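You operate a simulated robot arm through the tools that you are given. There is no shell and no other tool. Be economical: measure what you need, move in short steps, check, and stop when the job is done.

You are at the controls of a simulated robot arm. One attempt, no reset.

JOB
Level the sorter with its red knob and set the chute to 65 degrees.
Fine: bubble between its lines; chute clamp lever free for the handwheel and clamped again; the display shows that angle.

The check looks at the end state, three seconds after you hand in, the way a careful person would. Anything else that was tipped, shoved, dropped, spilled or broken makes it a failure.

ROBOT AND FRAMES
A 7-joint arm with a fingered hand on a trunk, on a base that drives. Base frame: it is fixed to the floor where the robot stands at the start and does not move with it; the origin is under the middle of the robot, x ahead of it, y to its left, z up. Lengths are in m, angles in degrees, forces in N, time in s.
Its first joint turns from -166.0 to 166.0 degrees. Places, roughly: backdrop dial [0.7, 1.3, 1.1]; chute angle display [0.9, 0.8, 1.5]; chute clamp lever [0.9, 0.6, 1.4]; chute handwheel [0.9, 0.8, 1.4]; ejector bank dial [0.8, 1.1, 1.1]; sensitivity dial [0.7, 1.3, 1.2]; sorter blue levelling knob [1.2, -0.2, 0.8]; sorter bubble level [1.2, -0.1, 0.8]; sorter feed dial [0.8, 1.1, 1.2]; sorter red levelling knob [1.2, 0, 0.8]; sorter regulator knob [0.6, 1.6, 1.4]. Payload 4.7 kg.
Tool frame: the origin (TCP) lies between the finger pads and is the grasp point; the fingertips stand 0.036 m ahead of it; z points along the fingers, y is the line along which they close. The gripper opens to 0.12 m. The gripper's body begins 0.042 m behind the TCP. The gripper is a hand of 5 fingers: y runs from the thumb to the fingers, the wrist lies at [-0.018, -0.122, -0.21] in the tool frame, and closing takes about 1.5 s.
Orientation is that of the tool frame in the base frame, as a unit quaternion [w, x, y, z]. With the fingers straight down and the wrist toward the robot, the tool's x, y and z point along [0, 1, 0], [1, 0, 0] and [0, 0, -1] of the base frame.

CONTROLS
- The arm moves only by the tool drive_tool. Its argument "steps" is a list that holds one entry, the list of rows, each a list of 6 numbers: the turn, a rotation vector about the base's x, y, z in degrees, then the shift along the base's x, y, z in m. In form: [[[wx, wy, wz, dx, dy, dz], ...]]. A call has 1 to 20 rows; each row is the pose to reach, as a shift and turn from the pose commanded when the call began. "grip" is the gripper command, from -1 (shut) to 1 (fully open), values between in proportion, set as the call begins (left out, the last holds). A row lasts 0.2 s, in which the tool goes at most 0.05 m and 8.6 degrees; a call with a longer step from one row to the next is refused whole, and so is a gripper value outside its range. Where a pose cannot be reached the arm comes as near as it can. A force on the tool above 40 N (or 10 N above the force at the start of the call, whichever is more), or a blocked arm, ends the call early, and 0.2 s more pass. Each finger travels about 0.045 m/s and halts on what it meets, pressing with about 27 N; the grip force reading is that of the motor and also rises with nothing between the fingers. The clock runs only during rows and for 0.2 s after the last one: add rows that repeat a pose to give the fingers time. It gives the time, the measured TCP pose, the force on the tool (base axes), the opening and the grip force at its end, in the units of the frame above (readings bear some noise), with the torque about the TCP (base axes, N m) and any sound that the robot's microphone picked up, and new pictures: "pictures" is both (left out), scene, wrist or none.
- Cameras (640 x 400 px; columns grow to the right, rows downward): "scene" is now at [-0.2465, 0.1125, 1.2691]; the picture's right is [0.36, -0.93, 0.00], its down [-0.00, -0.00, -1.00] and it looks along [0.93, 0.36, -0.00] (base axes); focal length 249 px, centre (320, 200). "wrist" rides on the gripper at [0.073, -0.091, -0.143] in the tool frame; the picture's right is [-0.80, 0.28, -0.53], its down [-0.53, -0.73, 0.42] and it looks along [-0.27, 0.62, 0.74] (tool axes); focal length 234 px, centre (320, 200). There is no depth. A picture from a camera that has moved, and an enlarged one, comes with that camera's place and axes in the base frame and with its lens.
- drive_base(legs): drives the robot by 1 to 6 legs, each [ahead, turn to the left] in m and degrees, along the robot's own axes; the way and the turn of a leg run together, so that a leg with both is an arc; at most 1.5 m and 180 degrees a leg. The arm and the cameras ride along, it lands a little off, and it stops where it bumps. It gives what a move gives, and a new picture of the scene camera.
- finger_targets(index, middle, ring, little, thumb_bend, thumb_turn): sets how far each is bent, from 0 (flat) to 1 (curled in); at 0.3 the hand is open as for a grip, at 0.7 the pads meet at the TCP. One left out holds its place. A second passes; each finger stops where it meets its share of the squeeze, and holds until it gets a number again. A gripper value or a shape takes the hand back. It gives what a move gives, with no picture; readings hold the bend of each and the force on index, middle, ring, little, thumb and palm. thumb_turn goes from beside the hand (0) to across from the fingers (1), as for a grip.
- set_grasp(shape): the hand has 5 fingers and takes this shape, open, in about a second: jaw (thumb against the fingers, like two jaws); tri (thumb and two fingers); tip (a fingertip pinch); poke (one finger out to press); point (the index stretched); flat (the hand flat); cup (the hand cupped); fist (a fist). The gripper value then closes the fingers along that shape, each until it touches; the sizes above hold for jaw. It gives what a move gives, with no picture.
- aim_head(pan, tilt): turns the head with the scene camera to pan (to the left, within 143 degrees either way) and tilt (down, from -29 to 69), counted from straight ahead of the robot. It gives what a move gives, and a new picture of the scene camera.
- zoom(camera, box): a new picture of the part [left, top, right, bottom] of that camera's present view, enlarged. The clock stands still meanwhile.
- job_done(): hands the job in; it is judged then, once.

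Work in short steps. Places have to be worked out from the pictures, the camera data and where the tool is seen: move nearer, look again, correct. Check each grasp and each placing, and mend what went wrong. You have 120 turns and 260 pictures in all, those below and enlarged ones among them. Open the gripper and draw the arm clear of the work before you hand the job in, unless the task says otherwise; then end with one line.

The tools are called after "Call:" by a JSON object that holds its "fn" and its "kwargs". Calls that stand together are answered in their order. drive_tool: Moves the arm, as the interface text tells. Its arguments: {"type":"object","properties":{"steps":{"type":"array"},"grip":{"type":"number"},"pictures":{"type":"string","enum":["both","scene","wrist","none"]}},"required":["steps"]} The other tools are called the same way: set_grasp (shape) gives the hand a shape; finger_targets (index, middle, ring, little, thumb_bend, thumb_turn) moves the fingers one by one; drive_base (legs) drives the base; aim_head (pan, tilt) turns the head that bears the scene camera; zoom (camera, box) takes an enlarged picture of a part of a camera's view; job_done () hands the job in.

At the start:

```text
time_s: 0.0
ee_pos: [0.8338, 0.0841, 0.9983]
tool_rot: [0.0, 0.707, 0.707, -0.001]
force: [-0.1, -0.3, 0.1]
wrist_torque: [0.01, 0.01, -0.02]
grip_width: 0.1195
grip_force: 0.0
shape: jaw
bend: [0.3, 0.3, 0.3, 0.3, 0.3, 0.98]
finger forces: [0.0, 0.1, 0.0, 0.0, 0.0, 0.0]
robot x, y, heading: [-0.0014, -0.0019, -0.2]
head pan, tilt: [21.2, 0.2]
```

scene: 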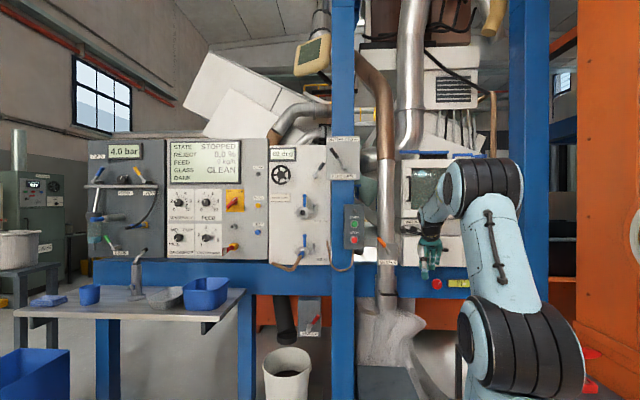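
wrist: 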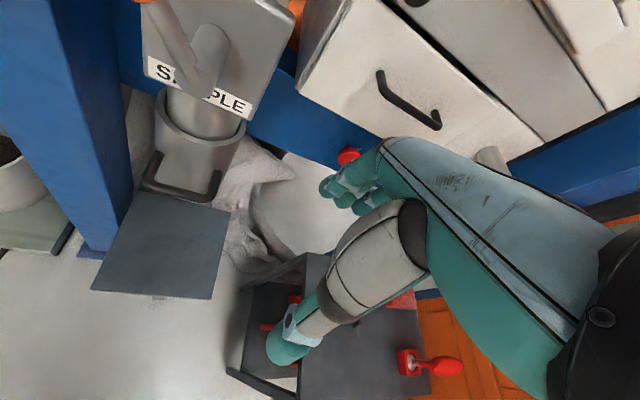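

I'll start with enlarged views of the chute controls and of the level.

Call:
{"fn": "zoom", "kwargs": {"camera": "scene", "box": [250, 130, 380, 270]}}

Call:
{"fn": "zoom", "kwargs": {"camera": "scene", "box": [400, 240, 500, 310]}}

```text
2.86 times, centred on (315, 200) of scene
camera zoom: at [-0.2465, 0.1125, 1.2691], right [0.36, -0.93, 0.0], down [0.0, 0.0, -1.0], along [0.93, 0.36, 0.0], focal length 711 px, centre (334, 200)
```

zoom: 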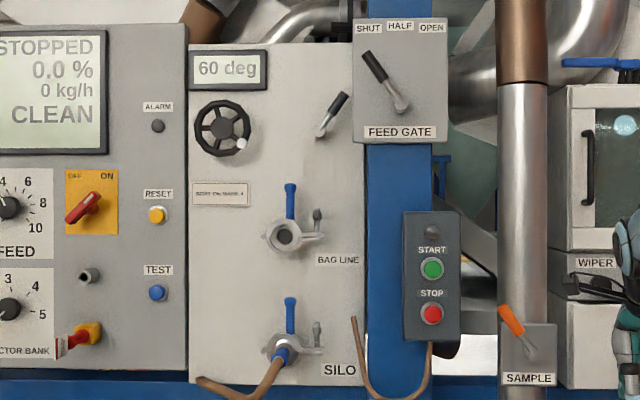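

```text
5.71 times, centred on (450, 275) of scene
camera zoom: at [-0.2465, 0.1125, 1.2691], right [0.36, -0.93, 0.0], down [0.0, 0.0, -1.0], along [0.93, 0.36, 0.0], focal length 1422 px, centre (-423, -229)
```

zoom: 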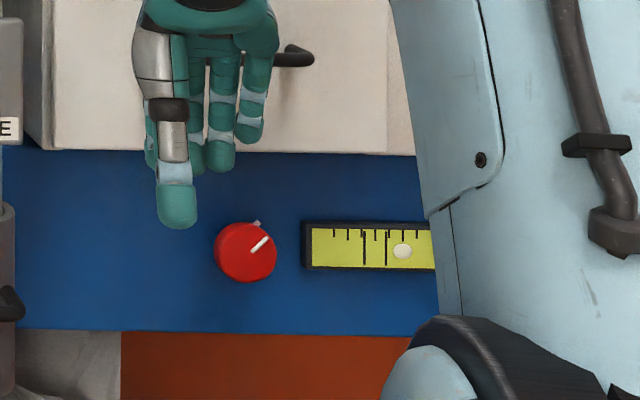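

The display reads 60 and the bubble is right of its lines. I check the floor for clearance before driving closer, and pull the arm in.

Call:
{"fn": "drive_tool", "kwargs": {"steps": [[[0, 0, 0, -0.05, 0, 0.0], [0, 0, 0, -0.1, 0, 0.0], [0, 0, 0, -0.15, 0, 0.0], [0, 0, 0, -0.2, 0, 0.03], [0, 0, 0, -0.25, 0, 0.06], [0, 0, 0, -0.3, 0, 0.08]]], "pictures": "none"}}

Call:
{"fn": "aim_head", "kwargs": {"pan": 21.2, "tilt": 40}}

```text
refused: row 4 steps farther than a row can; nothing moved
```

```text
time_s: 1.1
ee_pos: [0.8344, 0.0828, 0.999]
tool_rot: [-0.001, 0.707, 0.707, 0.0]
force: [-0.2, -0.2, -0.5]
wrist_torque: [0.0, 0.0, 0.04]
grip_width: 0.1196
grip_force: 0.1
shape: jaw
bend: [0.3, 0.3, 0.3, 0.3, 0.3, 0.98]
finger forces: [0.0, 0.0, 0.0, 0.1, 0.0, 0.1]
robot x, y, heading: [-0.0008, -0.0029, 0.2]
head pan, tilt: [21.2, 40.0]
camera scene: at [-0.2512, 0.1106, 1.2058], right [0.36, -0.93, 0.0], down [-0.6, -0.23, -0.77], along [0.71, 0.28, -0.64], focal length 249 px, centre (320, 200)
```

scene: 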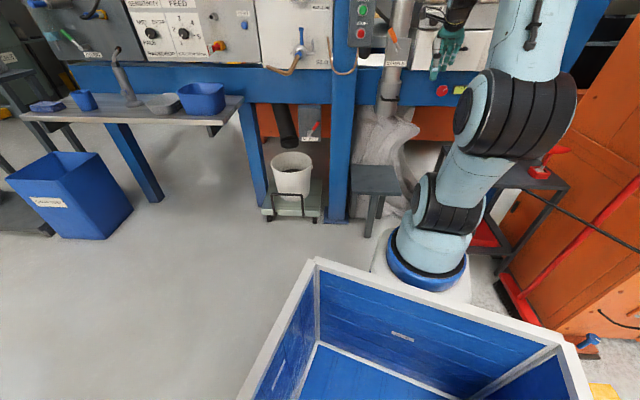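

Step 4 was slightly too long; I resend with shorter steps.

Call:
{"fn": "drive_tool", "kwargs": {"steps": [[[0, 0, 0, -0.045, 0, 0.01], [0, 0, 0, -0.09, 0, 0.02], [0, 0, 0, -0.135, 0, 0.03], [0, 0, 0, -0.18, 0, 0.04], [0, 0, 0, -0.225, 0, 0.05], [0, 0, 0, -0.27, 0, 0.06], [0, 0, 0, -0.315, 0, 0.07]]], "pictures": "none"}}

Call:
{"fn": "drive_base", "kwargs": {"legs": [[0, 21.2], [0.2, 0]]}}

```text
time_s: 2.7
ee_pos: [0.5202, 0.0829, 1.0682]
tool_rot: [-0.001, 0.707, 0.707, -0.001]
force: [0.5, 0.8, -0.1]
wrist_torque: [-0.02, 0.02, 0.01]
grip_width: 0.1199
grip_force: 0.0
shape: jaw
bend: [0.3, 0.3, 0.3, 0.3, 0.3, 0.98]
finger forces: [0.1, 0.0, 0.0, 0.0, 0.1, 0.0]
robot x, y, heading: [-0.0016, 0.0008, -0.1]
head pan, tilt: [21.2, 40.0]
```

```text
time_s: 5.4
ee_pos: [0.6396, 0.3417, 1.0696]
tool_rot: [0.0, 0.563, 0.827, 0.0]
force: [-1.1, 0.2, 0.0]
wrist_torque: [0.03, -0.02, 0.02]
grip_width: 0.1198
grip_force: 0.1
shape: jaw
bend: [0.3, 0.3, 0.3, 0.3, 0.3, 0.98]
finger forces: [0.0, 0.0, 0.1, 0.1, 0.1, 0.1]
robot x, y, heading: [0.1854, 0.0697, 21.5]
head pan, tilt: [21.2, 40.0]
camera scene: at [-0.0882, 0.0838, 1.2057], right [0.68, -0.74, 0.0], down [-0.47, -0.44, -0.77], along [0.56, 0.52, -0.64], focal length 249 px, centre (320, 200)
```

scene: 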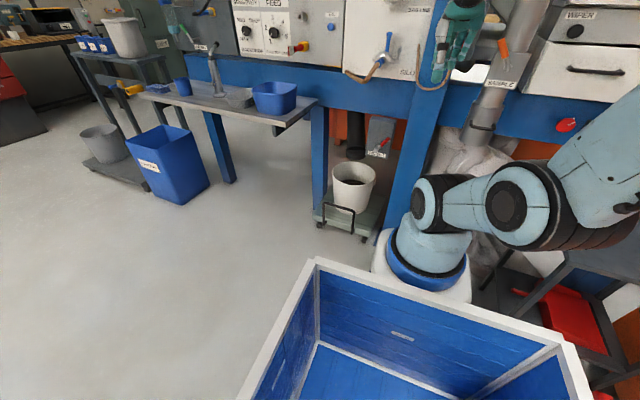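

Base is well placed and clear. I now turn the tool to point at the panel (y to the right, wrist to the left) while moving toward the knob, and aim the head there.

Call:
{"fn": "drive_tool", "kwargs": {"steps": [[[5.99, -2.605, -4.619, 0.0112, -0.023, -0.0047], [11.98, -5.21, -9.238, 0.0224, -0.046, -0.0094], [17.97, -7.815, -13.857, 0.0336, -0.069, -0.0141], [23.96, -10.42, -18.476, 0.0448, -0.092, -0.0188], [29.95, -13.025, -23.095, 0.056, -0.115, -0.0235], [35.94, -15.63, -27.714, 0.0672, -0.138, -0.0282], [41.93, -18.235, -32.333, 0.0784, -0.161, -0.0329], [47.92, -20.84, -36.952, 0.0896, -0.184, -0.0376], [53.91, -23.445, -41.571, 0.1008, -0.207, -0.0423], [59.9, -26.05, -46.19, 0.112, -0.23, -0.047], [65.89, -28.655, -50.809, 0.1232, -0.253, -0.0517], [71.88, -31.26, -55.428, 0.1344, -0.276, -0.0564], [77.87, -33.865, -60.047, 0.1456, -0.299, -0.0611], [83.86, -36.47, -64.666, 0.1568, -0.322, -0.0658], [89.85, -39.075, -69.285, 0.168, -0.345, -0.0705], [89.85, -39.075, -69.285, 0.168, -0.345, -0.0705]]], "pictures": "wrist"}}

Call:
{"fn": "aim_head", "kwargs": {"pan": -15, "tilt": 15}}

```text
time_s: 8.8
ee_pos: [0.8096, -0.0021, 0.9992]
tool_rot: [-0.132, 0.694, 0.131, 0.696]
force: [0.3, -0.2, -0.9]
wrist_torque: [-0.03, 0.0, 0.02]
grip_width: 0.1201
grip_force: 0.1
shape: jaw
bend: [0.3, 0.3, 0.3, 0.3, 0.3, 0.98]
finger forces: [0.0, 0.1, 0.0, 0.1, 0.0, 0.0]
robot x, y, heading: [0.1892, 0.0705, 21.2]
head pan, tilt: [21.2, 40.0]
camera wrist: at [0.6421, 0.0293, 1.0721], right [-0.39, -0.45, -0.8], down [0.13, 0.84, -0.53], along [0.91, -0.31, -0.27], focal length 234 px, centre (320, 200)
```

wrist: 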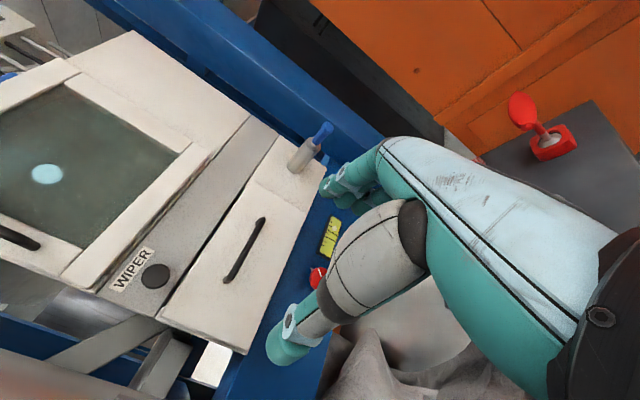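

```text
time_s: 9.8
ee_pos: [0.8098, -0.0022, 1.0002]
tool_rot: [-0.132, 0.695, 0.131, 0.694]
force: [0.1, -0.3, 0.9]
wrist_torque: [-0.03, -0.02, 0.01]
grip_width: 0.1201
grip_force: 0.0
shape: jaw
bend: [0.3, 0.3, 0.3, 0.3, 0.3, 0.98]
finger forces: [0.1, 0.0, 0.1, 0.0, 0.0, 0.0]
robot x, y, heading: [0.1848, 0.0731, 21.6]
head pan, tilt: [-15.0, 15.0]
camera scene: at [-0.058, 0.0368, 1.2452], right [0.11, -0.99, 0.0], down [-0.26, -0.03, -0.97], along [0.96, 0.11, -0.26], focal length 249 px, centre (320, 200)
```

scene: 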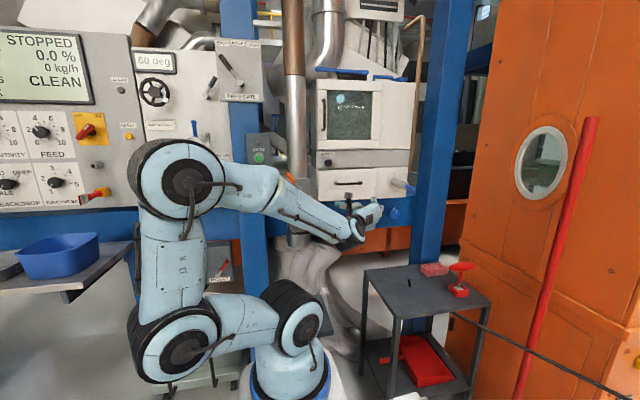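

The arm reaches well. I lower the hand to knob height, still well off the panel, and look again.

Call:
{"fn": "drive_tool", "kwargs": {"steps": [[[0, 0, 0, 0.018, -0.0, -0.04], [0, 0, 0, 0.036, -0.01, -0.08], [0, 0, 0, 0.054, -0.02, -0.12], [0, 0, 0, 0.072, -0.03, -0.16], [0, 0, 0, 0.08, -0.04, -0.195], [0, 0, 0, 0.08, -0.04, -0.195]]]}}

Call:
{"fn": "zoom", "kwargs": {"camera": "wrist", "box": [200, 120, 440, 270]}}

```text
time_s: 11.2
ee_pos: [0.8883, -0.0435, 0.8048]
tool_rot: [-0.132, 0.694, 0.132, 0.695]
force: [0.2, -0.3, 0.1]
wrist_torque: [0.01, -0.01, -0.02]
grip_width: 0.12
grip_force: 0.0
shape: jaw
bend: [0.3, 0.3, 0.3, 0.3, 0.3, 0.98]
finger forces: [0.0, 0.0, 0.1, 0.1, 0.0, 0.1]
robot x, y, heading: [0.1832, 0.0747, 21.9]
head pan, tilt: [-15.0, 15.0]
camera scene: at [-0.0579, 0.0366, 1.2453], right [0.11, -0.99, 0.0], down [-0.26, -0.03, -0.97], along [0.96, 0.11, -0.26], focal length 249 px, centre (320, 200)
camera wrist: at [0.7209, -0.0111, 0.8773], right [-0.39, -0.45, -0.8], down [0.13, 0.84, -0.53], along [0.91, -0.31, -0.27], focal length 234 px, centre (320, 200)
```

scene: 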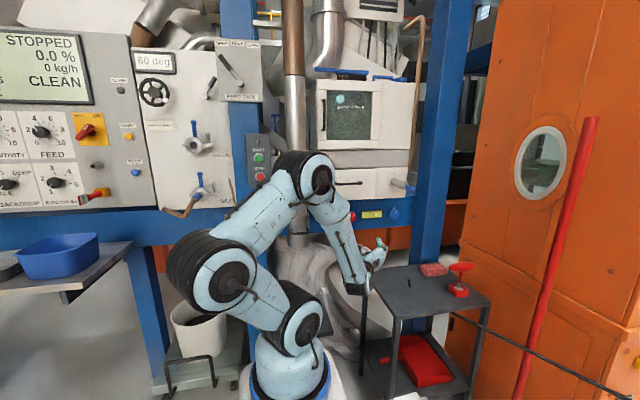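
wrist: 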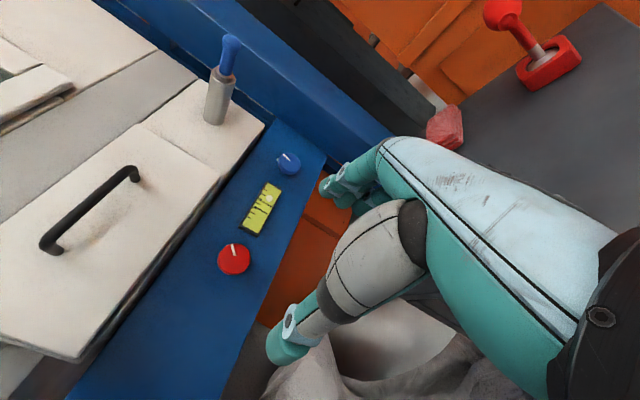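

```text
2.67 times, centred on (320, 195) of wrist
camera zoom: at [0.7209, -0.0111, 0.8773], right [-0.39, -0.45, -0.8], down [0.13, 0.84, -0.53], along [0.91, -0.31, -0.27], focal length 624 px, centre (320, 213)
```

zoom: 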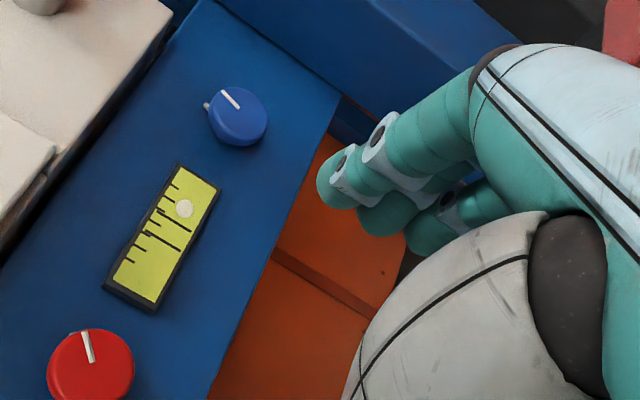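

From two rays the knob face comes out near (1.164, 0.014, 0.835). I approach to about 0.12 m before it with the hand partly closed, then check.

Call:
{"fn": "drive_tool", "kwargs": {"steps": [[[0, 0, 0, 0.04, 0.0036, 0.0075], [0, 0, 0, 0.08, 0.0072, 0.015], [0, 0, 0, 0.12, 0.0108, 0.0225], [0, 0, 0, 0.166, 0.0144, 0.03], [0, 0, 0, 0.166, 0.0144, 0.03], [0, 0, 0, 0.166, 0.0144, 0.03]]], "grip": 0.4}}

Call:
{"fn": "zoom", "kwargs": {"camera": "scene", "box": [320, 160, 440, 235]}}

```text
time_s: 12.6
ee_pos: [1.045, -0.0548, 0.8389]
tool_rot: [-0.143, 0.694, 0.141, 0.691]
force: [0.6, 0.0, -0.2]
wrist_torque: [-0.01, 0.02, -0.01]
grip_width: 0.084
grip_force: 0.1
shape: jaw
bend: [0.27, 0.37, 0.35, 0.35, 0.6, 0.99]
finger forces: [0.0, 0.0, 0.1, 0.0, 0.0, 0.0]
out of reach, approached as far as the arm can: row 3, 4, 5, 6
robot x, y, heading: [0.1901, 0.0705, 21.7]
head pan, tilt: [-15.0, 15.0]
camera scene: at [-0.0579, 0.0366, 1.2453], right [0.11, -0.99, 0.0], down [-0.26, -0.03, -0.97], along [0.96, 0.11, -0.26], focal length 249 px, centre (320, 200)
camera wrist: at [0.8762, -0.0271, 0.9129], right [-0.38, -0.46, -0.8], down [0.1, 0.84, -0.53], along [0.92, -0.28, -0.27], focal length 234 px, centre (320, 200)
```

scene: 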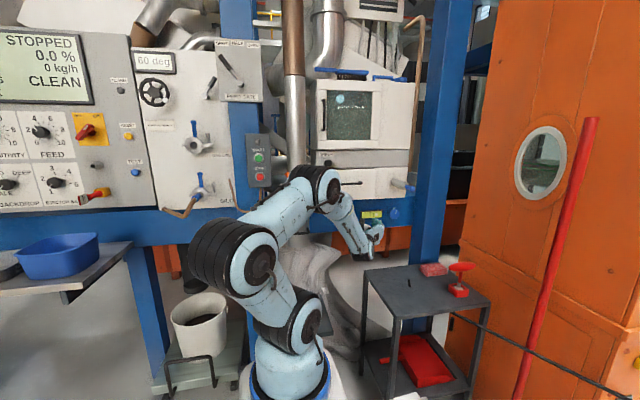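
wrist: 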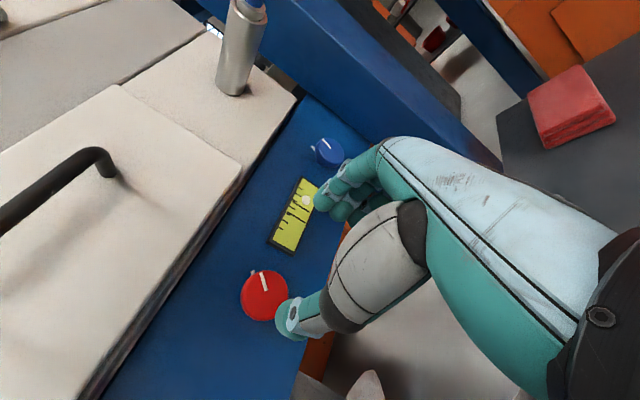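

```text
5.33 times, centred on (380, 198) of scene
camera zoom: at [-0.0579, 0.0366, 1.2453], right [0.11, -0.99, 0.0], down [-0.26, -0.03, -0.97], along [0.96, 0.11, -0.26], focal length 1327 px, centre (0, 213)
```

zoom: 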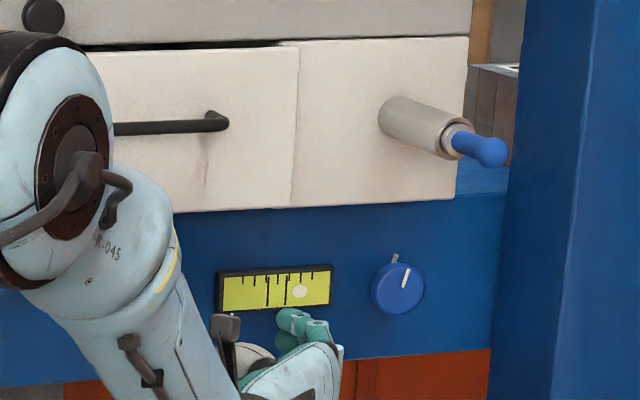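

The arm runs out of reach about here. I pull the hand back and drive the base 0.16 m nearer; the floor ahead is free to about 0.89 m forward.

Call:
{"fn": "drive_tool", "kwargs": {"steps": [[[0, 0, 0, -0.045, -0.018, 0.0], [0, 0, 0, -0.09, -0.036, 0.0], [0, 0, 0, -0.135, -0.054, 0], [0, 0, 0, -0.18, -0.072, 0.0], [0, 0, 0, -0.225, -0.09, 0.0]]], "pictures": "none"}}

Call:
{"fn": "drive_base", "kwargs": {"legs": [[0.16, 0]]}}

```text
time_s: 13.8
ee_pos: [0.8204, -0.1428, 0.8381]
tool_rot: [-0.131, 0.695, 0.132, 0.695]
force: [-0.7, 0.1, 0.2]
wrist_torque: [-0.02, -0.01, -0.01]
grip_width: 0.0842
grip_force: 0.1
shape: jaw
bend: [0.27, 0.37, 0.35, 0.35, 0.6, 0.99]
finger forces: [0.0, 0.0, 0.0, 0.1, 0.0, 0.0]
robot x, y, heading: [0.1854, 0.0713, 21.6]
head pan, tilt: [-15.0, 15.0]
```

```text
time_s: 15.2
ee_pos: [0.9717, -0.0841, 0.8382]
tool_rot: [-0.132, 0.695, 0.133, 0.694]
force: [-0.3, 0.9, 1.2]
wrist_torque: [0.01, 0.01, 0.03]
grip_width: 0.0842
grip_force: 0.1
shape: jaw
bend: [0.27, 0.37, 0.35, 0.35, 0.6, 0.99]
finger forces: [0.0, 0.0, 0.0, 0.0, 0.0, 0.0]
robot x, y, heading: [0.3381, 0.1344, 21.8]
head pan, tilt: [-15.0, 15.0]
camera scene: at [0.0933, 0.0959, 1.2453], right [0.11, -0.99, 0.0], down [-0.26, -0.03, -0.97], along [0.96, 0.11, -0.26], focal length 249 px, centre (320, 200)
```

scene: 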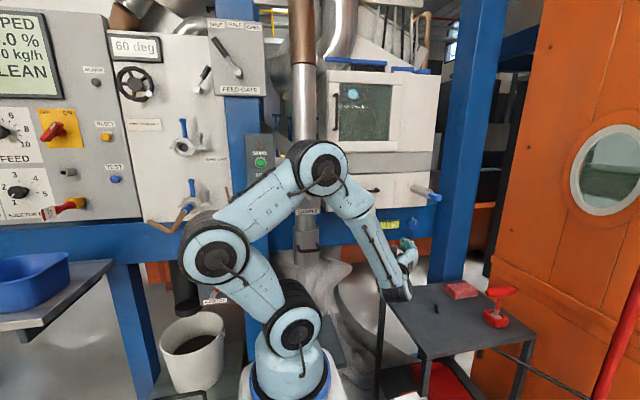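

Base moved fine. I line up 0.10 m in front of the knob face.

Call:
{"fn": "drive_tool", "kwargs": {"steps": [[[0, 0, 0, 0.033, 0.021, -0.002], [0, 0, 0, 0.066, 0.042, -0.004], [0, 0, 0, 0.099, 0.063, -0.006], [0, 0, 0, 0.099, 0.063, -0.006]]], "pictures": "wrist"}}

Call:
{"fn": "zoom", "kwargs": {"camera": "wrist", "box": [220, 160, 380, 360]}}

```text
time_s: 16.2
ee_pos: [1.0723, -0.0217, 0.8318]
tool_rot: [-0.132, 0.694, 0.132, 0.695]
force: [-0.5, 0.1, 0.4]
wrist_torque: [0.01, 0.01, -0.02]
grip_width: 0.0841
grip_force: 0.1
shape: jaw
bend: [0.27, 0.37, 0.35, 0.35, 0.6, 0.99]
finger forces: [0.1, 0.0, 0.0, 0.0, 0.1, 0.1]
robot x, y, heading: [0.3358, 0.1313, 21.4]
head pan, tilt: [-15.0, 15.0]
camera wrist: at [0.9044, 0.0096, 0.9049], right [-0.39, -0.45, -0.8], down [0.13, 0.84, -0.53], along [0.91, -0.31, -0.27], focal length 234 px, centre (320, 200)
```

wrist: 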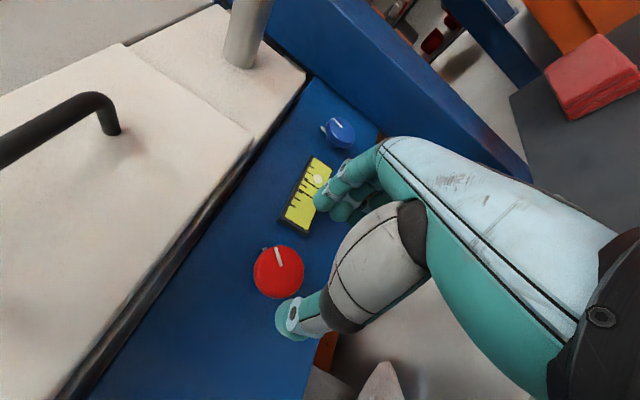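

```text
2.00 times, centred on (300, 260) of wrist
camera zoom: at [0.9044, 0.0096, 0.9049], right [-0.39, -0.45, -0.8], down [0.13, 0.84, -0.53], along [0.91, -0.31, -0.27], focal length 468 px, centre (360, 80)
```

zoom: 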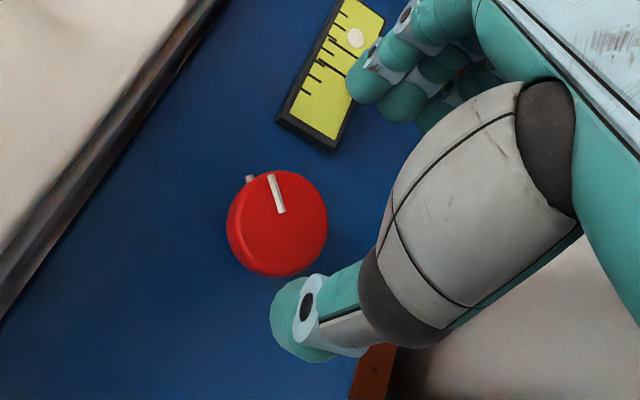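

Centred on the knob. I advance 0.065 m slowly and look.

Call:
{"fn": "drive_tool", "kwargs": {"steps": [[[0, 0, 0, 0.0186, 0.0073, 0], [0, 0, 0, 0.0372, 0.0147, 0], [0, 0, 0, 0.05, 0.0197, 0], [0, 0, 0, 0.0605, 0.0238, 0], [0, 0, 0, 0.0605, 0.0238, 0]]], "pictures": "none"}}

Call:
{"fn": "zoom", "kwargs": {"camera": "wrist", "box": [220, 160, 380, 360]}}

```text
time_s: 17.4
ee_pos: [1.1323, 0.0035, 0.8316]
tool_rot: [-0.132, 0.695, 0.133, 0.694]
force: [-7.4, 1.1, -0.6]
wrist_torque: [-0.01, 0.02, -0.26]
grip_width: 0.0821
grip_force: 0.0
shape: jaw
bend: [0.27, 0.38, 0.35, 0.35, 0.6, 0.99]
finger forces: [3.1, 4.1, 0.1, 0.0, 0.0, 0.0]
robot x, y, heading: [0.3362, 0.1327, 21.5]
head pan, tilt: [-15.0, 15.0]
```

```text
2.00 times, centred on (300, 260) of wrist
camera zoom: at [0.9653, 0.0354, 0.9046], right [-0.39, -0.45, -0.8], down [0.13, 0.84, -0.53], along [0.91, -0.31, -0.27], focal length 468 px, centre (360, 80)
```

zoom: 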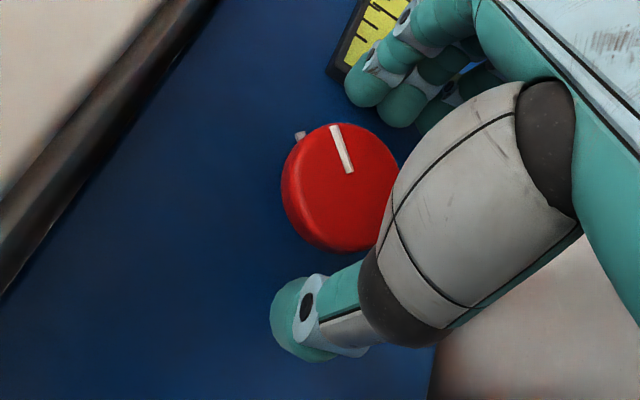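

Index and middle touch lightly (panel or level edge). I back off 5 mm and close on the knob.

Call:
{"fn": "drive_tool", "kwargs": {"steps": [[[0, 0, 0, -0.0046, -0.0018, 0], [0, 0, 0, -0.0046, -0.0018, 0], [0, 0, 0, -0.0046, -0.0018, 0], [0, 0, 0, -0.0046, -0.0018, 0], [0, 0, 0, -0.0046, -0.0018, 0], [0, 0, 0, -0.0046, -0.0018, 0]]], "grip": -0.2, "pictures": "none"}}

Call:
{"fn": "zoom", "kwargs": {"camera": "wrist", "box": [220, 160, 380, 360]}}

```text
time_s: 18.8
ee_pos: [1.1279, 0.0017, 0.8314]
tool_rot: [-0.132, 0.694, 0.133, 0.695]
force: [-1.1, 3.8, 0.1]
wrist_torque: [0.03, 0.03, 0.12]
grip_width: 0.0508
grip_force: 0.0
shape: jaw
bend: [0.74, 0.49, 0.46, 0.44, 0.71, 1.0]
finger forces: [0.2, 0.0, 0.1, 0.0, 3.0, 0.0]
robot x, y, heading: [0.3371, 0.1293, 21.6]
head pan, tilt: [-15.0, 15.0]
```

```text
2.00 times, centred on (300, 260) of wrist
camera zoom: at [0.961, 0.034, 0.9048], right [-0.39, -0.45, -0.8], down [0.12, 0.84, -0.53], along [0.91, -0.31, -0.27], focal length 468 px, centre (360, 80)
```

zoom: 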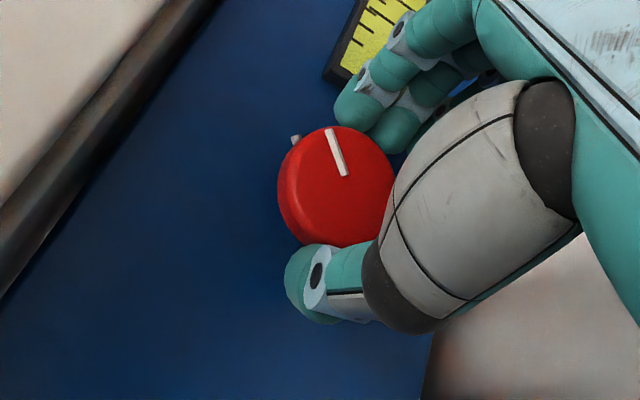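

Thumb touches already; I close further to grip.

Call:
{"fn": "drive_tool", "kwargs": {"steps": [[[0, 0, 0, 0, 0, 0], [0, 0, 0, 0, 0, 0], [0, 0, 0, 0, 0, 0], [0, 0, 0, 0, 0, 0], [0, 0, 0, 0, 0, 0]]], "grip": -0.7, "pictures": "none"}}

Call:
{"fn": "zoom", "kwargs": {"camera": "wrist", "box": [220, 160, 380, 360]}}

```text
time_s: 20.0
ee_pos: [1.1276, 0.0034, 0.8321]
tool_rot: [-0.134, 0.694, 0.133, 0.695]
force: [-1.7, 5.0, -0.4]
wrist_torque: [-0.01, 0.0, 0.2]
grip_width: 0.0425
grip_force: 27.0
shape: jaw
bend: [0.74, 0.57, 0.6, 0.56, 0.72, 1.0]
finger forces: [12.8, 6.6, 0.0, 0.0, 23.9, 0.0]
robot x, y, heading: [0.3364, 0.1301, 21.6]
head pan, tilt: [-15.0, 15.0]
```

```text
2.00 times, centred on (300, 260) of wrist
camera zoom: at [0.961, 0.0342, 0.9047], right [-0.39, -0.45, -0.8], down [0.12, 0.84, -0.53], along [0.91, -0.31, -0.27], focal length 468 px, centre (360, 80)
```

zoom: 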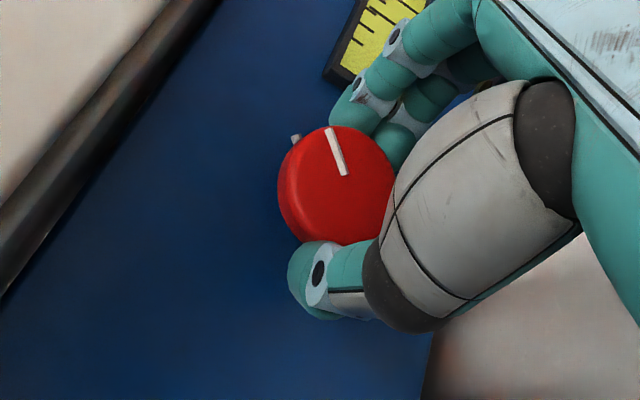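

Gripped with 27 N. I turn the knob +16° (clockwise facing the panel) as a test and view the bubble.

Call:
{"fn": "drive_tool", "kwargs": {"steps": [[[3.72, 1.466, 0, 0, 0, 0], [7.44, 2.93, 0, 0, 0, 0], [11.16, 4.4, 0, 0, 0, 0], [14.88, 5.86, 0, 0, 0, 0], [14.88, 5.86, 0, 0, 0, 0]]], "pictures": "wrist"}}

Call:
{"fn": "zoom", "kwargs": {"camera": "scene", "box": [350, 205, 430, 255]}}

```text
time_s: 21.2
ee_pos: [1.1296, 0.0013, 0.8323]
tool_rot: [-0.228, 0.706, 0.034, 0.67]
force: [-2.0, 11.8, -0.3]
wrist_torque: [-0.03, -0.01, 0.36]
grip_width: 0.0421
grip_force: 27.0
shape: jaw
bend: [0.74, 0.57, 0.6, 0.56, 0.71, 1.0]
finger forces: [11.9, 6.7, 0.0, 0.0, 28.6, 0.1]
robot x, y, heading: [0.3317, 0.1317, 21.5]
head pan, tilt: [-15.0, 15.0]
camera wrist: at [0.9696, 0.012, 0.9271], right [-0.47, -0.24, -0.85], down [0.08, 0.95, -0.31], along [0.88, -0.21, -0.43], focal length 234 px, centre (320, 200)
```

wrist: 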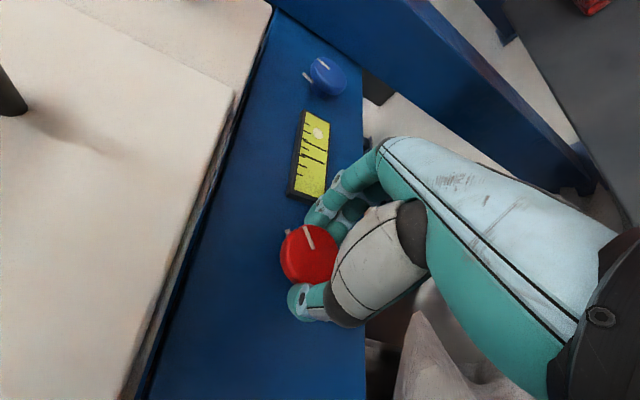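

```text
8.00 times, centred on (390, 230) of scene
camera zoom: at [0.0933, 0.0962, 1.2453], right [0.11, -0.99, 0.0], down [-0.26, -0.03, -0.97], along [0.96, 0.11, -0.26], focal length 1990 px, centre (-240, -40)
```

zoom: 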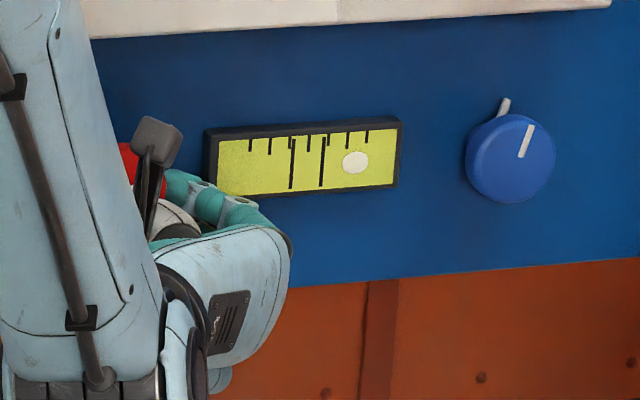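

Clockwise moves the bubble further right. I turn back the other way by 40° and read again.

Call:
{"fn": "drive_tool", "kwargs": {"steps": [[[-7.44, -2.93, 0, 0, 0, 0], [-14.88, -5.86, 0, 0, 0, 0], [-22.3, -8.8, 0, 0, 0, 0], [-29.8, -11.7, 0, 0, 0, 0], [-37.2, -14.66, 0, 0, 0, 0], [-37.2, -14.66, 0, 0, 0, 0]]], "pictures": "wrist"}}

Call:
{"fn": "zoom", "kwargs": {"camera": "scene", "box": [350, 205, 430, 255]}}

```text
time_s: 22.6
ee_pos: [1.1279, 0.0009, 0.8332]
tool_rot: [0.017, 0.653, 0.274, 0.706]
force: [0.9, 2.4, 0.3]
wrist_torque: [-0.03, 0.01, 0.09]
grip_width: 0.0415
grip_force: 27.2
shape: jaw
bend: [0.74, 0.58, 0.6, 0.56, 0.72, 1.0]
finger forces: [15.0, 7.5, 0.0, 0.0, 23.0, 0.0]
robot x, y, heading: [0.3393, 0.1315, 21.6]
head pan, tilt: [-15.0, 15.0]
camera wrist: at [0.9528, 0.0536, 0.8627], right [-0.27, -0.73, -0.62], down [0.23, 0.58, -0.78], along [0.93, -0.36, 0.01], focal length 234 px, centre (320, 200)
```

wrist: 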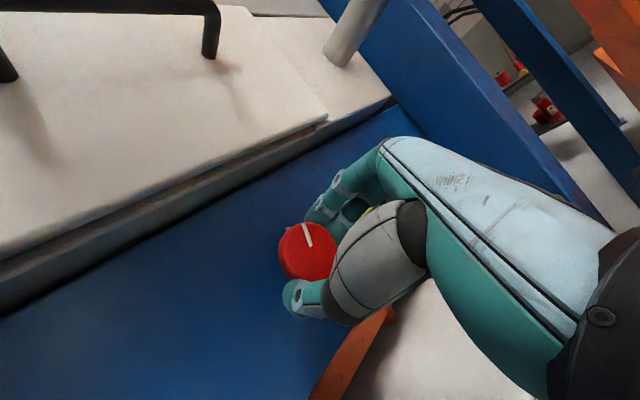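

```text
8.00 times, centred on (390, 230) of scene
camera zoom: at [0.0933, 0.0962, 1.2453], right [0.11, -0.99, 0.0], down [-0.26, -0.03, -0.97], along [0.96, 0.11, -0.26], focal length 1990 px, centre (-240, -40)
```

zoom: 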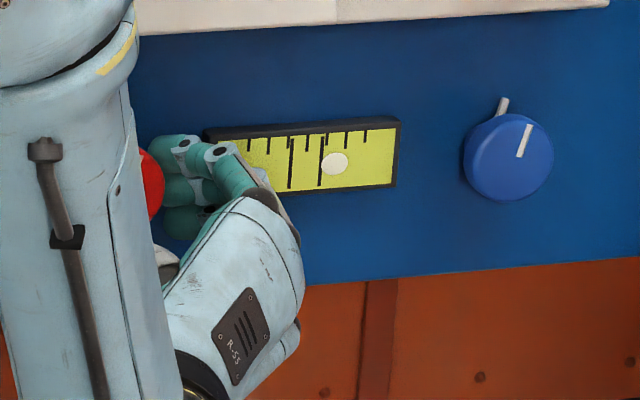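

The bubble moved 21 px for 40°; it needs about 28 px more, so I turn another 52° the same way.

Call:
{"fn": "drive_tool", "kwargs": {"steps": [[[-6.98, -2.75, 0, 0, 0, 0], [-13.96, -5.5, 0, 0, 0, 0], [-20.9, -8.25, 0, 0, 0, 0], [-27.9, -11, 0, 0, 0, 0], [-34.9, -13.75, 0, 0, 0, 0], [-41.9, -16.5, 0, 0, 0, 0], [-48.4, -19.06, 0, 0, 0, 0], [-48.4, -19.06, 0, 0, 0, 0]]], "pictures": "wrist"}}

Call:
{"fn": "zoom", "kwargs": {"camera": "scene", "box": [350, 205, 430, 255]}}

```text
time_s: 24.4
ee_pos: [1.1287, 0.0018, 0.8326]
tool_rot: [0.324, 0.466, 0.532, 0.628]
force: [-3.6, -3.0, 9.3]
wrist_torque: [0.15, -0.23, -0.08]
grip_width: 0.0416
grip_force: 26.9
shape: jaw
bend: [0.73, 0.56, 0.6, 0.56, 0.74, 0.99]
finger forces: [19.1, 11.0, 0.0, 0.1, 21.2, 0.0]
robot x, y, heading: [0.3398, 0.1313, 21.2]
head pan, tilt: [-15.0, 15.0]
camera wrist: at [0.9602, 0.0348, 0.7625], right [-0.18, -0.98, 0.08], down [0.52, -0.16, -0.84], along [0.84, -0.11, 0.54], focal length 234 px, centre (320, 200)
```

wrist: 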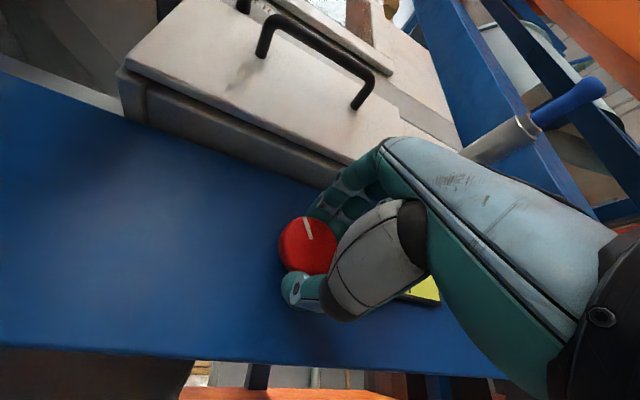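

```text
8.00 times, centred on (390, 230) of scene
camera zoom: at [0.0929, 0.096, 1.2452], right [0.11, -0.99, 0.0], down [-0.26, -0.03, -0.97], along [0.96, 0.11, -0.26], focal length 1990 px, centre (-240, -40)
```

zoom: 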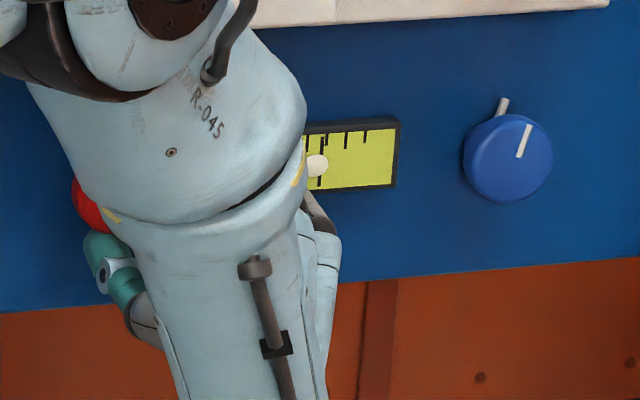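

Bubble is now near the right line (~316, centre ~305). I turn 20° more and wait a moment for it to settle.

Call:
{"fn": "drive_tool", "kwargs": {"steps": [[[-6.2, -2.44, 0, 0, 0, 0], [-12.4, -4.89, 0, 0, 0, 0], [-18.6, -7.33, 0, 0, 0, 0], [-18.6, -7.33, 0, 0, 0, 0], [-18.6, -7.33, 0, 0, 0, 0], [-18.6, -7.33, 0, 0, 0, 0]]], "pictures": "wrist"}}

Call:
{"fn": "zoom", "kwargs": {"camera": "scene", "box": [350, 205, 430, 255]}}

```text
time_s: 25.8
ee_pos: [1.128, 0.002, 0.8333]
tool_rot: [0.428, 0.367, 0.605, 0.562]
force: [-4.7, -2.8, 12.0]
wrist_torque: [0.21, -0.25, -0.1]
grip_width: 0.0423
grip_force: 27.1
shape: jaw
bend: [0.73, 0.55, 0.6, 0.56, 0.75, 1.0]
finger forces: [19.6, 13.1, 0.1, 0.0, 20.5, 0.0]
robot x, y, heading: [0.3393, 0.1337, 21.4]
head pan, tilt: [-15.0, 15.0]
camera wrist: at [0.9708, 0.0076, 0.7356], right [-0.21, -0.91, 0.36], down [0.62, -0.41, -0.67], along [0.76, 0.08, 0.64], focal length 234 px, centre (320, 200)
```

wrist: 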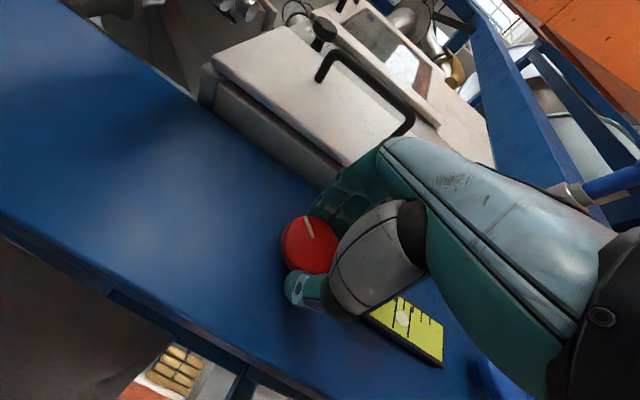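

```text
8.00 times, centred on (390, 230) of scene
camera zoom: at [0.0928, 0.096, 1.2452], right [0.11, -0.99, 0.0], down [-0.26, -0.03, -0.97], along [0.96, 0.11, -0.26], focal length 1990 px, centre (-240, -40)
```

zoom: 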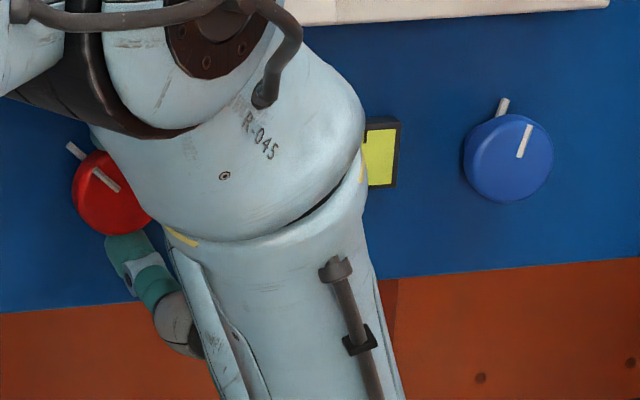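

The wrist camera now sees the level; I zoom on it.

Call:
{"fn": "zoom", "kwargs": {"camera": "wrist", "box": [350, 280, 460, 380]}}

```text
4.00 times, centred on (405, 330) of wrist
camera zoom: at [0.9708, 0.0076, 0.7356], right [-0.21, -0.91, 0.36], down [0.62, -0.41, -0.67], along [0.76, 0.08, 0.64], focal length 937 px, centre (-20, -320)
```

zoom: 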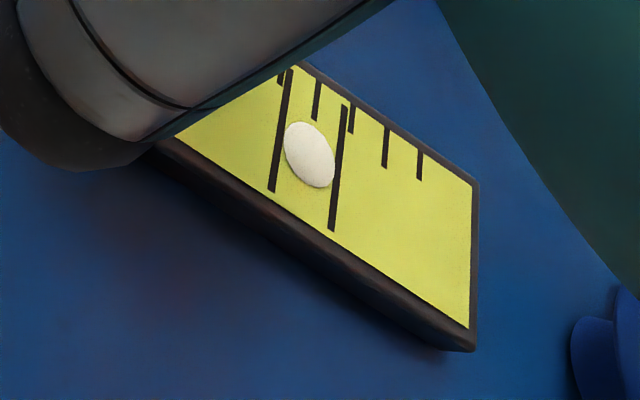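

Bubble sits between its lines. I release, back straight off the panel, and verify.

Call:
{"fn": "drive_tool", "kwargs": {"steps": [[[0, 0, 0, 0, 0, 0], [0, 0, 0, 0, 0, 0], [0, 0, 0, 0, 0, 0], [0, 0, 0, 0, 0, 0], [0, 0, 0, 0, 0, 0]]], "grip": 0.3, "pictures": "none"}}

Call:
{"fn": "drive_tool", "kwargs": {"steps": [[[0, 0, 0, -0.0186, -0.0073, 0], [0, 0, 0, -0.0465, -0.0183, 0], [0, 0, 0, -0.093, -0.0366, 0], [0, 0, 0, -0.1395, -0.055, 0], [0, 0, 0, -0.186, -0.0733, 0], [0, 0, 0, -0.2325, -0.0916, 0], [0, 0, 0, -0.2325, -0.0916, 0.0]]], "pictures": "both"}}

Call:
{"fn": "zoom", "kwargs": {"camera": "scene", "box": [350, 205, 430, 255]}}

```text
time_s: 27.0
ee_pos: [1.128, 0.0018, 0.8333]
tool_rot: [0.428, 0.367, 0.605, 0.562]
force: [0.4, -0.1, -0.7]
wrist_torque: [0.05, 0.0, 0.02]
grip_width: 0.0779
grip_force: 0.0
shape: jaw
bend: [0.28, 0.39, 0.36, 0.36, 0.63, 1.0]
finger forces: [0.0, 0.0, 0.0, 0.0, 0.0, 0.0]
robot x, y, heading: [0.3356, 0.1324, 21.7]
head pan, tilt: [-15.0, 15.0]
```

```text
time_s: 28.6
ee_pos: [0.9603, -0.0865, 0.8643]
tool_rot: [0.417, 0.395, 0.614, 0.541]
force: [1.0, 0.9, 0.3]
wrist_torque: [0.0, 0.02, 0.01]
grip_width: 0.0777
grip_force: 0.0
shape: jaw
bend: [0.28, 0.39, 0.36, 0.36, 0.63, 1.0]
finger forces: [0.0, 0.0, 0.0, 0.1, 0.0, 0.0]
out of reach, approached as far as the arm can: row 4, 5, 6, 7
robot x, y, heading: [0.3378, 0.1339, 21.6]
head pan, tilt: [-15.0, 15.0]
camera scene: at [0.0933, 0.0959, 1.2453], right [0.11, -0.99, 0.0], down [-0.26, -0.03, -0.97], along [0.96, 0.11, -0.26], focal length 249 px, centre (320, 200)
camera wrist: at [0.7982, -0.0763, 0.7773], right [-0.21, -0.9, 0.38], down [0.56, -0.43, -0.71], along [0.8, 0.06, 0.59], focal length 234 px, centre (320, 200)
```

scene: 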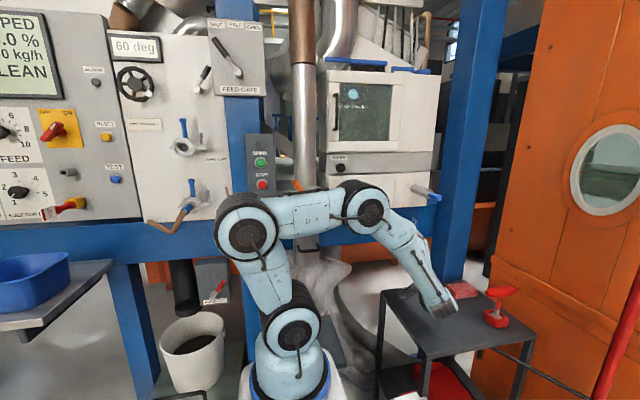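
wrist: 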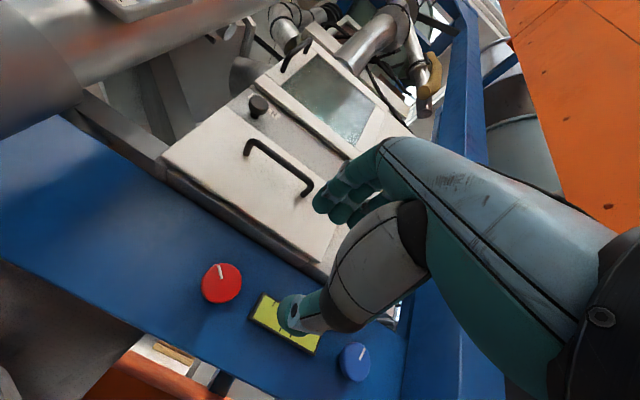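

```text
8.00 times, centred on (390, 230) of scene
camera zoom: at [0.0933, 0.0959, 1.2453], right [0.11, -0.99, 0.0], down [-0.26, -0.03, -0.97], along [0.96, 0.11, -0.26], focal length 1990 px, centre (-240, -40)
```

zoom: 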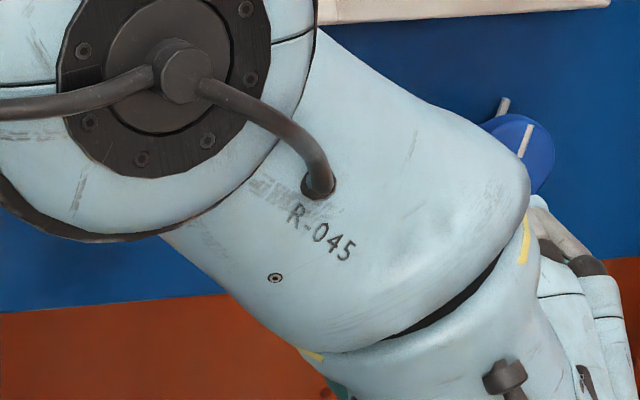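

The arm hides the level; I raise the arm and bring it left toward the chute panel, then check the level and the clamp.

Call:
{"fn": "drive_tool", "kwargs": {"steps": [[[0, 0, 0, 0, 0.0, 0.04], [0, 0, 0, 0, 0.0, 0.08], [0, 0, 0, -0.016, 0.029, 0.11], [0, 0, 0, -0.032, 0.058, 0.14], [0, 0, 0, -0.048, 0.087, 0.17], [0, 0, 0, -0.064, 0.116, 0.2], [0, 0, 0, -0.08, 0.145, 0.23], [0, 0, 0, -0.096, 0.174, 0.26], [0, 0, 0, -0.112, 0.203, 0.29], [0, 0, 0, -0.128, 0.232, 0.32], [0, 0, 0, -0.144, 0.261, 0.35], [0, 0, 0, -0.16, 0.29, 0.38], [0, 0, 0, -0.176, 0.319, 0.41]]], "pictures": "both"}}

Call:
{"fn": "zoom", "kwargs": {"camera": "scene", "box": [350, 205, 430, 255]}}

Call:
{"fn": "zoom", "kwargs": {"camera": "scene", "box": [100, 20, 260, 120]}}

```text
time_s: 31.4
ee_pos: [0.7855, 0.2338, 1.2758]
tool_rot: [0.417, 0.395, 0.613, 0.541]
force: [-0.2, -0.9, -0.2]
wrist_torque: [-0.03, 0.0, 0.04]
grip_width: 0.0777
grip_force: 0.0
shape: jaw
bend: [0.28, 0.39, 0.36, 0.36, 0.63, 1.0]
finger forces: [0.0, 0.0, 0.0, 0.1, 0.0, 0.0]
robot x, y, heading: [0.3374, 0.1349, 21.7]
head pan, tilt: [-15.0, 15.0]
camera scene: at [0.0932, 0.0959, 1.2453], right [0.11, -0.99, 0.0], down [-0.26, -0.03, -0.97], along [0.96, 0.11, -0.26], focal length 249 px, centre (320, 200)
camera wrist: at [0.6225, 0.2445, 1.1877], right [-0.21, -0.9, 0.38], down [0.56, -0.43, -0.71], along [0.8, 0.06, 0.59], focal length 234 px, centre (320, 200)
```

scene: 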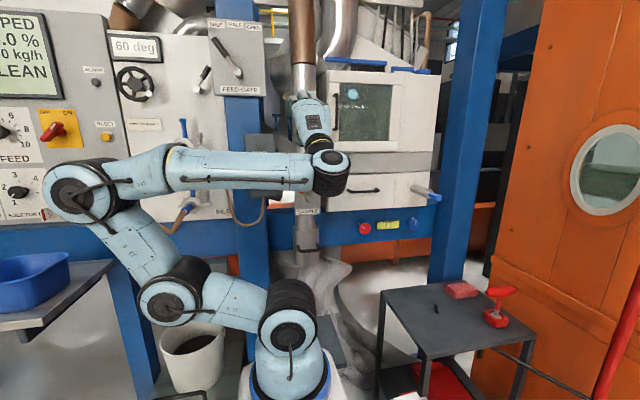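
wrist: 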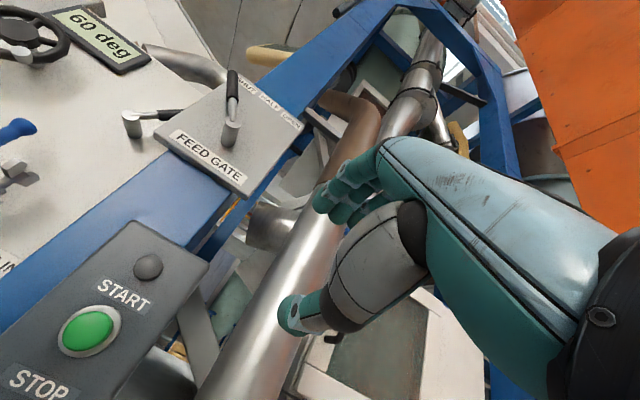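

```text
8.00 times, centred on (390, 230) of scene
camera zoom: at [0.0932, 0.0959, 1.2453], right [0.11, -0.99, 0.0], down [-0.26, -0.03, -0.97], along [0.96, 0.11, -0.26], focal length 1990 px, centre (-240, -40)
```

zoom: 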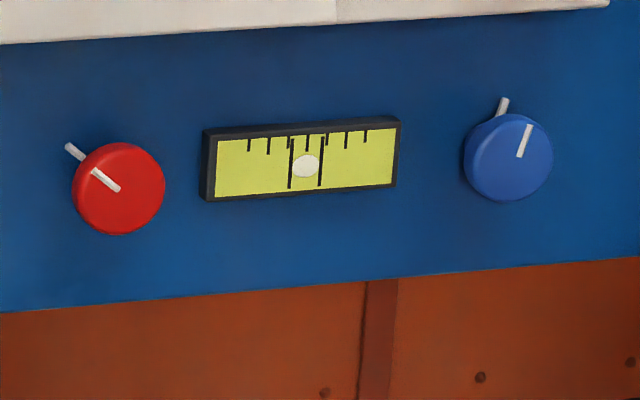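

```text
4.00 times, centred on (180, 70) of scene
camera zoom: at [0.0932, 0.0959, 1.2453], right [0.11, -0.99, 0.0], down [-0.26, -0.03, -0.97], along [0.96, 0.11, -0.26], focal length 995 px, centre (880, 720)
```

zoom: 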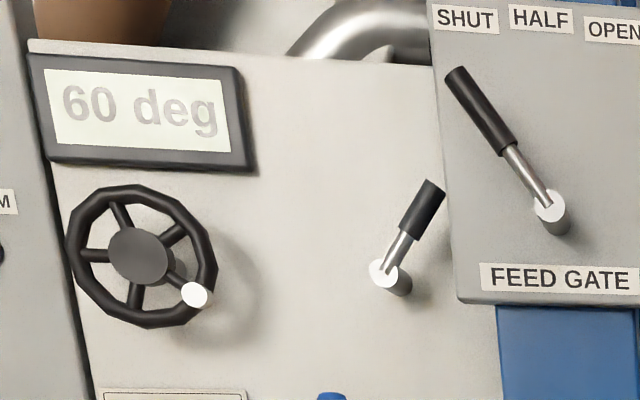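

The bubble is centred. Now I read the small label near the handwheel, with the head turned toward the chute controls.

Call:
{"fn": "aim_head", "kwargs": {"pan": 15, "tilt": -8}}

Call:
{"fn": "zoom", "kwargs": {"camera": "scene", "box": [220, 110, 380, 210]}}

```text
time_s: 32.4
ee_pos: [0.7855, 0.2341, 1.2752]
tool_rot: [0.417, 0.394, 0.614, 0.542]
force: [-1.0, 0.0, -0.6]
wrist_torque: [0.0, 0.0, 0.02]
grip_width: 0.0778
grip_force: 0.1
shape: jaw
bend: [0.28, 0.39, 0.36, 0.36, 0.63, 1.0]
finger forces: [0.0, 0.1, 0.0, 0.0, 0.0, 0.0]
robot x, y, heading: [0.3378, 0.131, 21.3]
head pan, tilt: [15.0, -8.0]
camera scene: at [0.0693, 0.1365, 1.2817], right [0.6, -0.8, 0.0], down [0.11, 0.08, -0.99], along [0.8, 0.59, 0.14], focal length 249 px, centre (320, 200)
```

scene: 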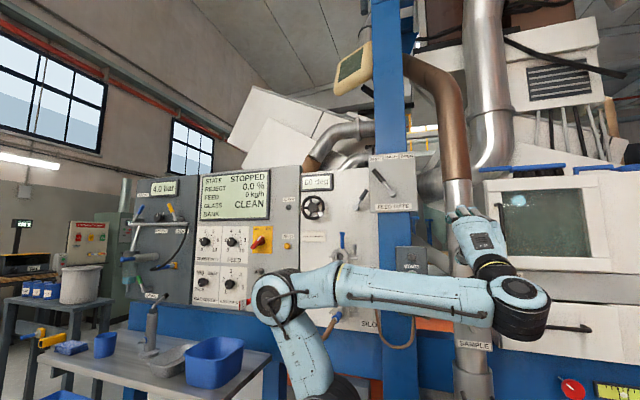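

```text
4.00 times, centred on (300, 160) of scene
camera zoom: at [0.0693, 0.1365, 1.2817], right [0.6, -0.8, 0.0], down [0.11, 0.08, -0.99], along [0.8, 0.59, 0.14], focal length 995 px, centre (400, 360)
```

zoom: 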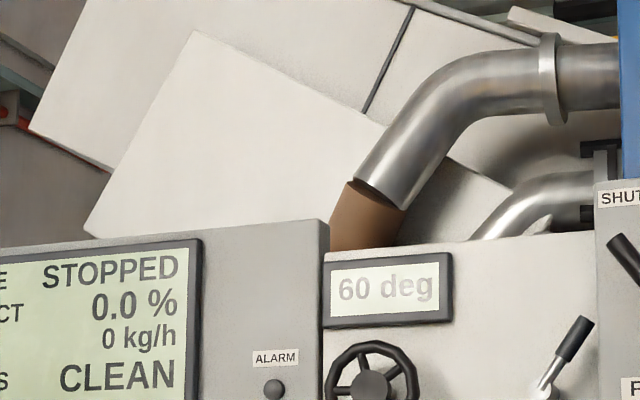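

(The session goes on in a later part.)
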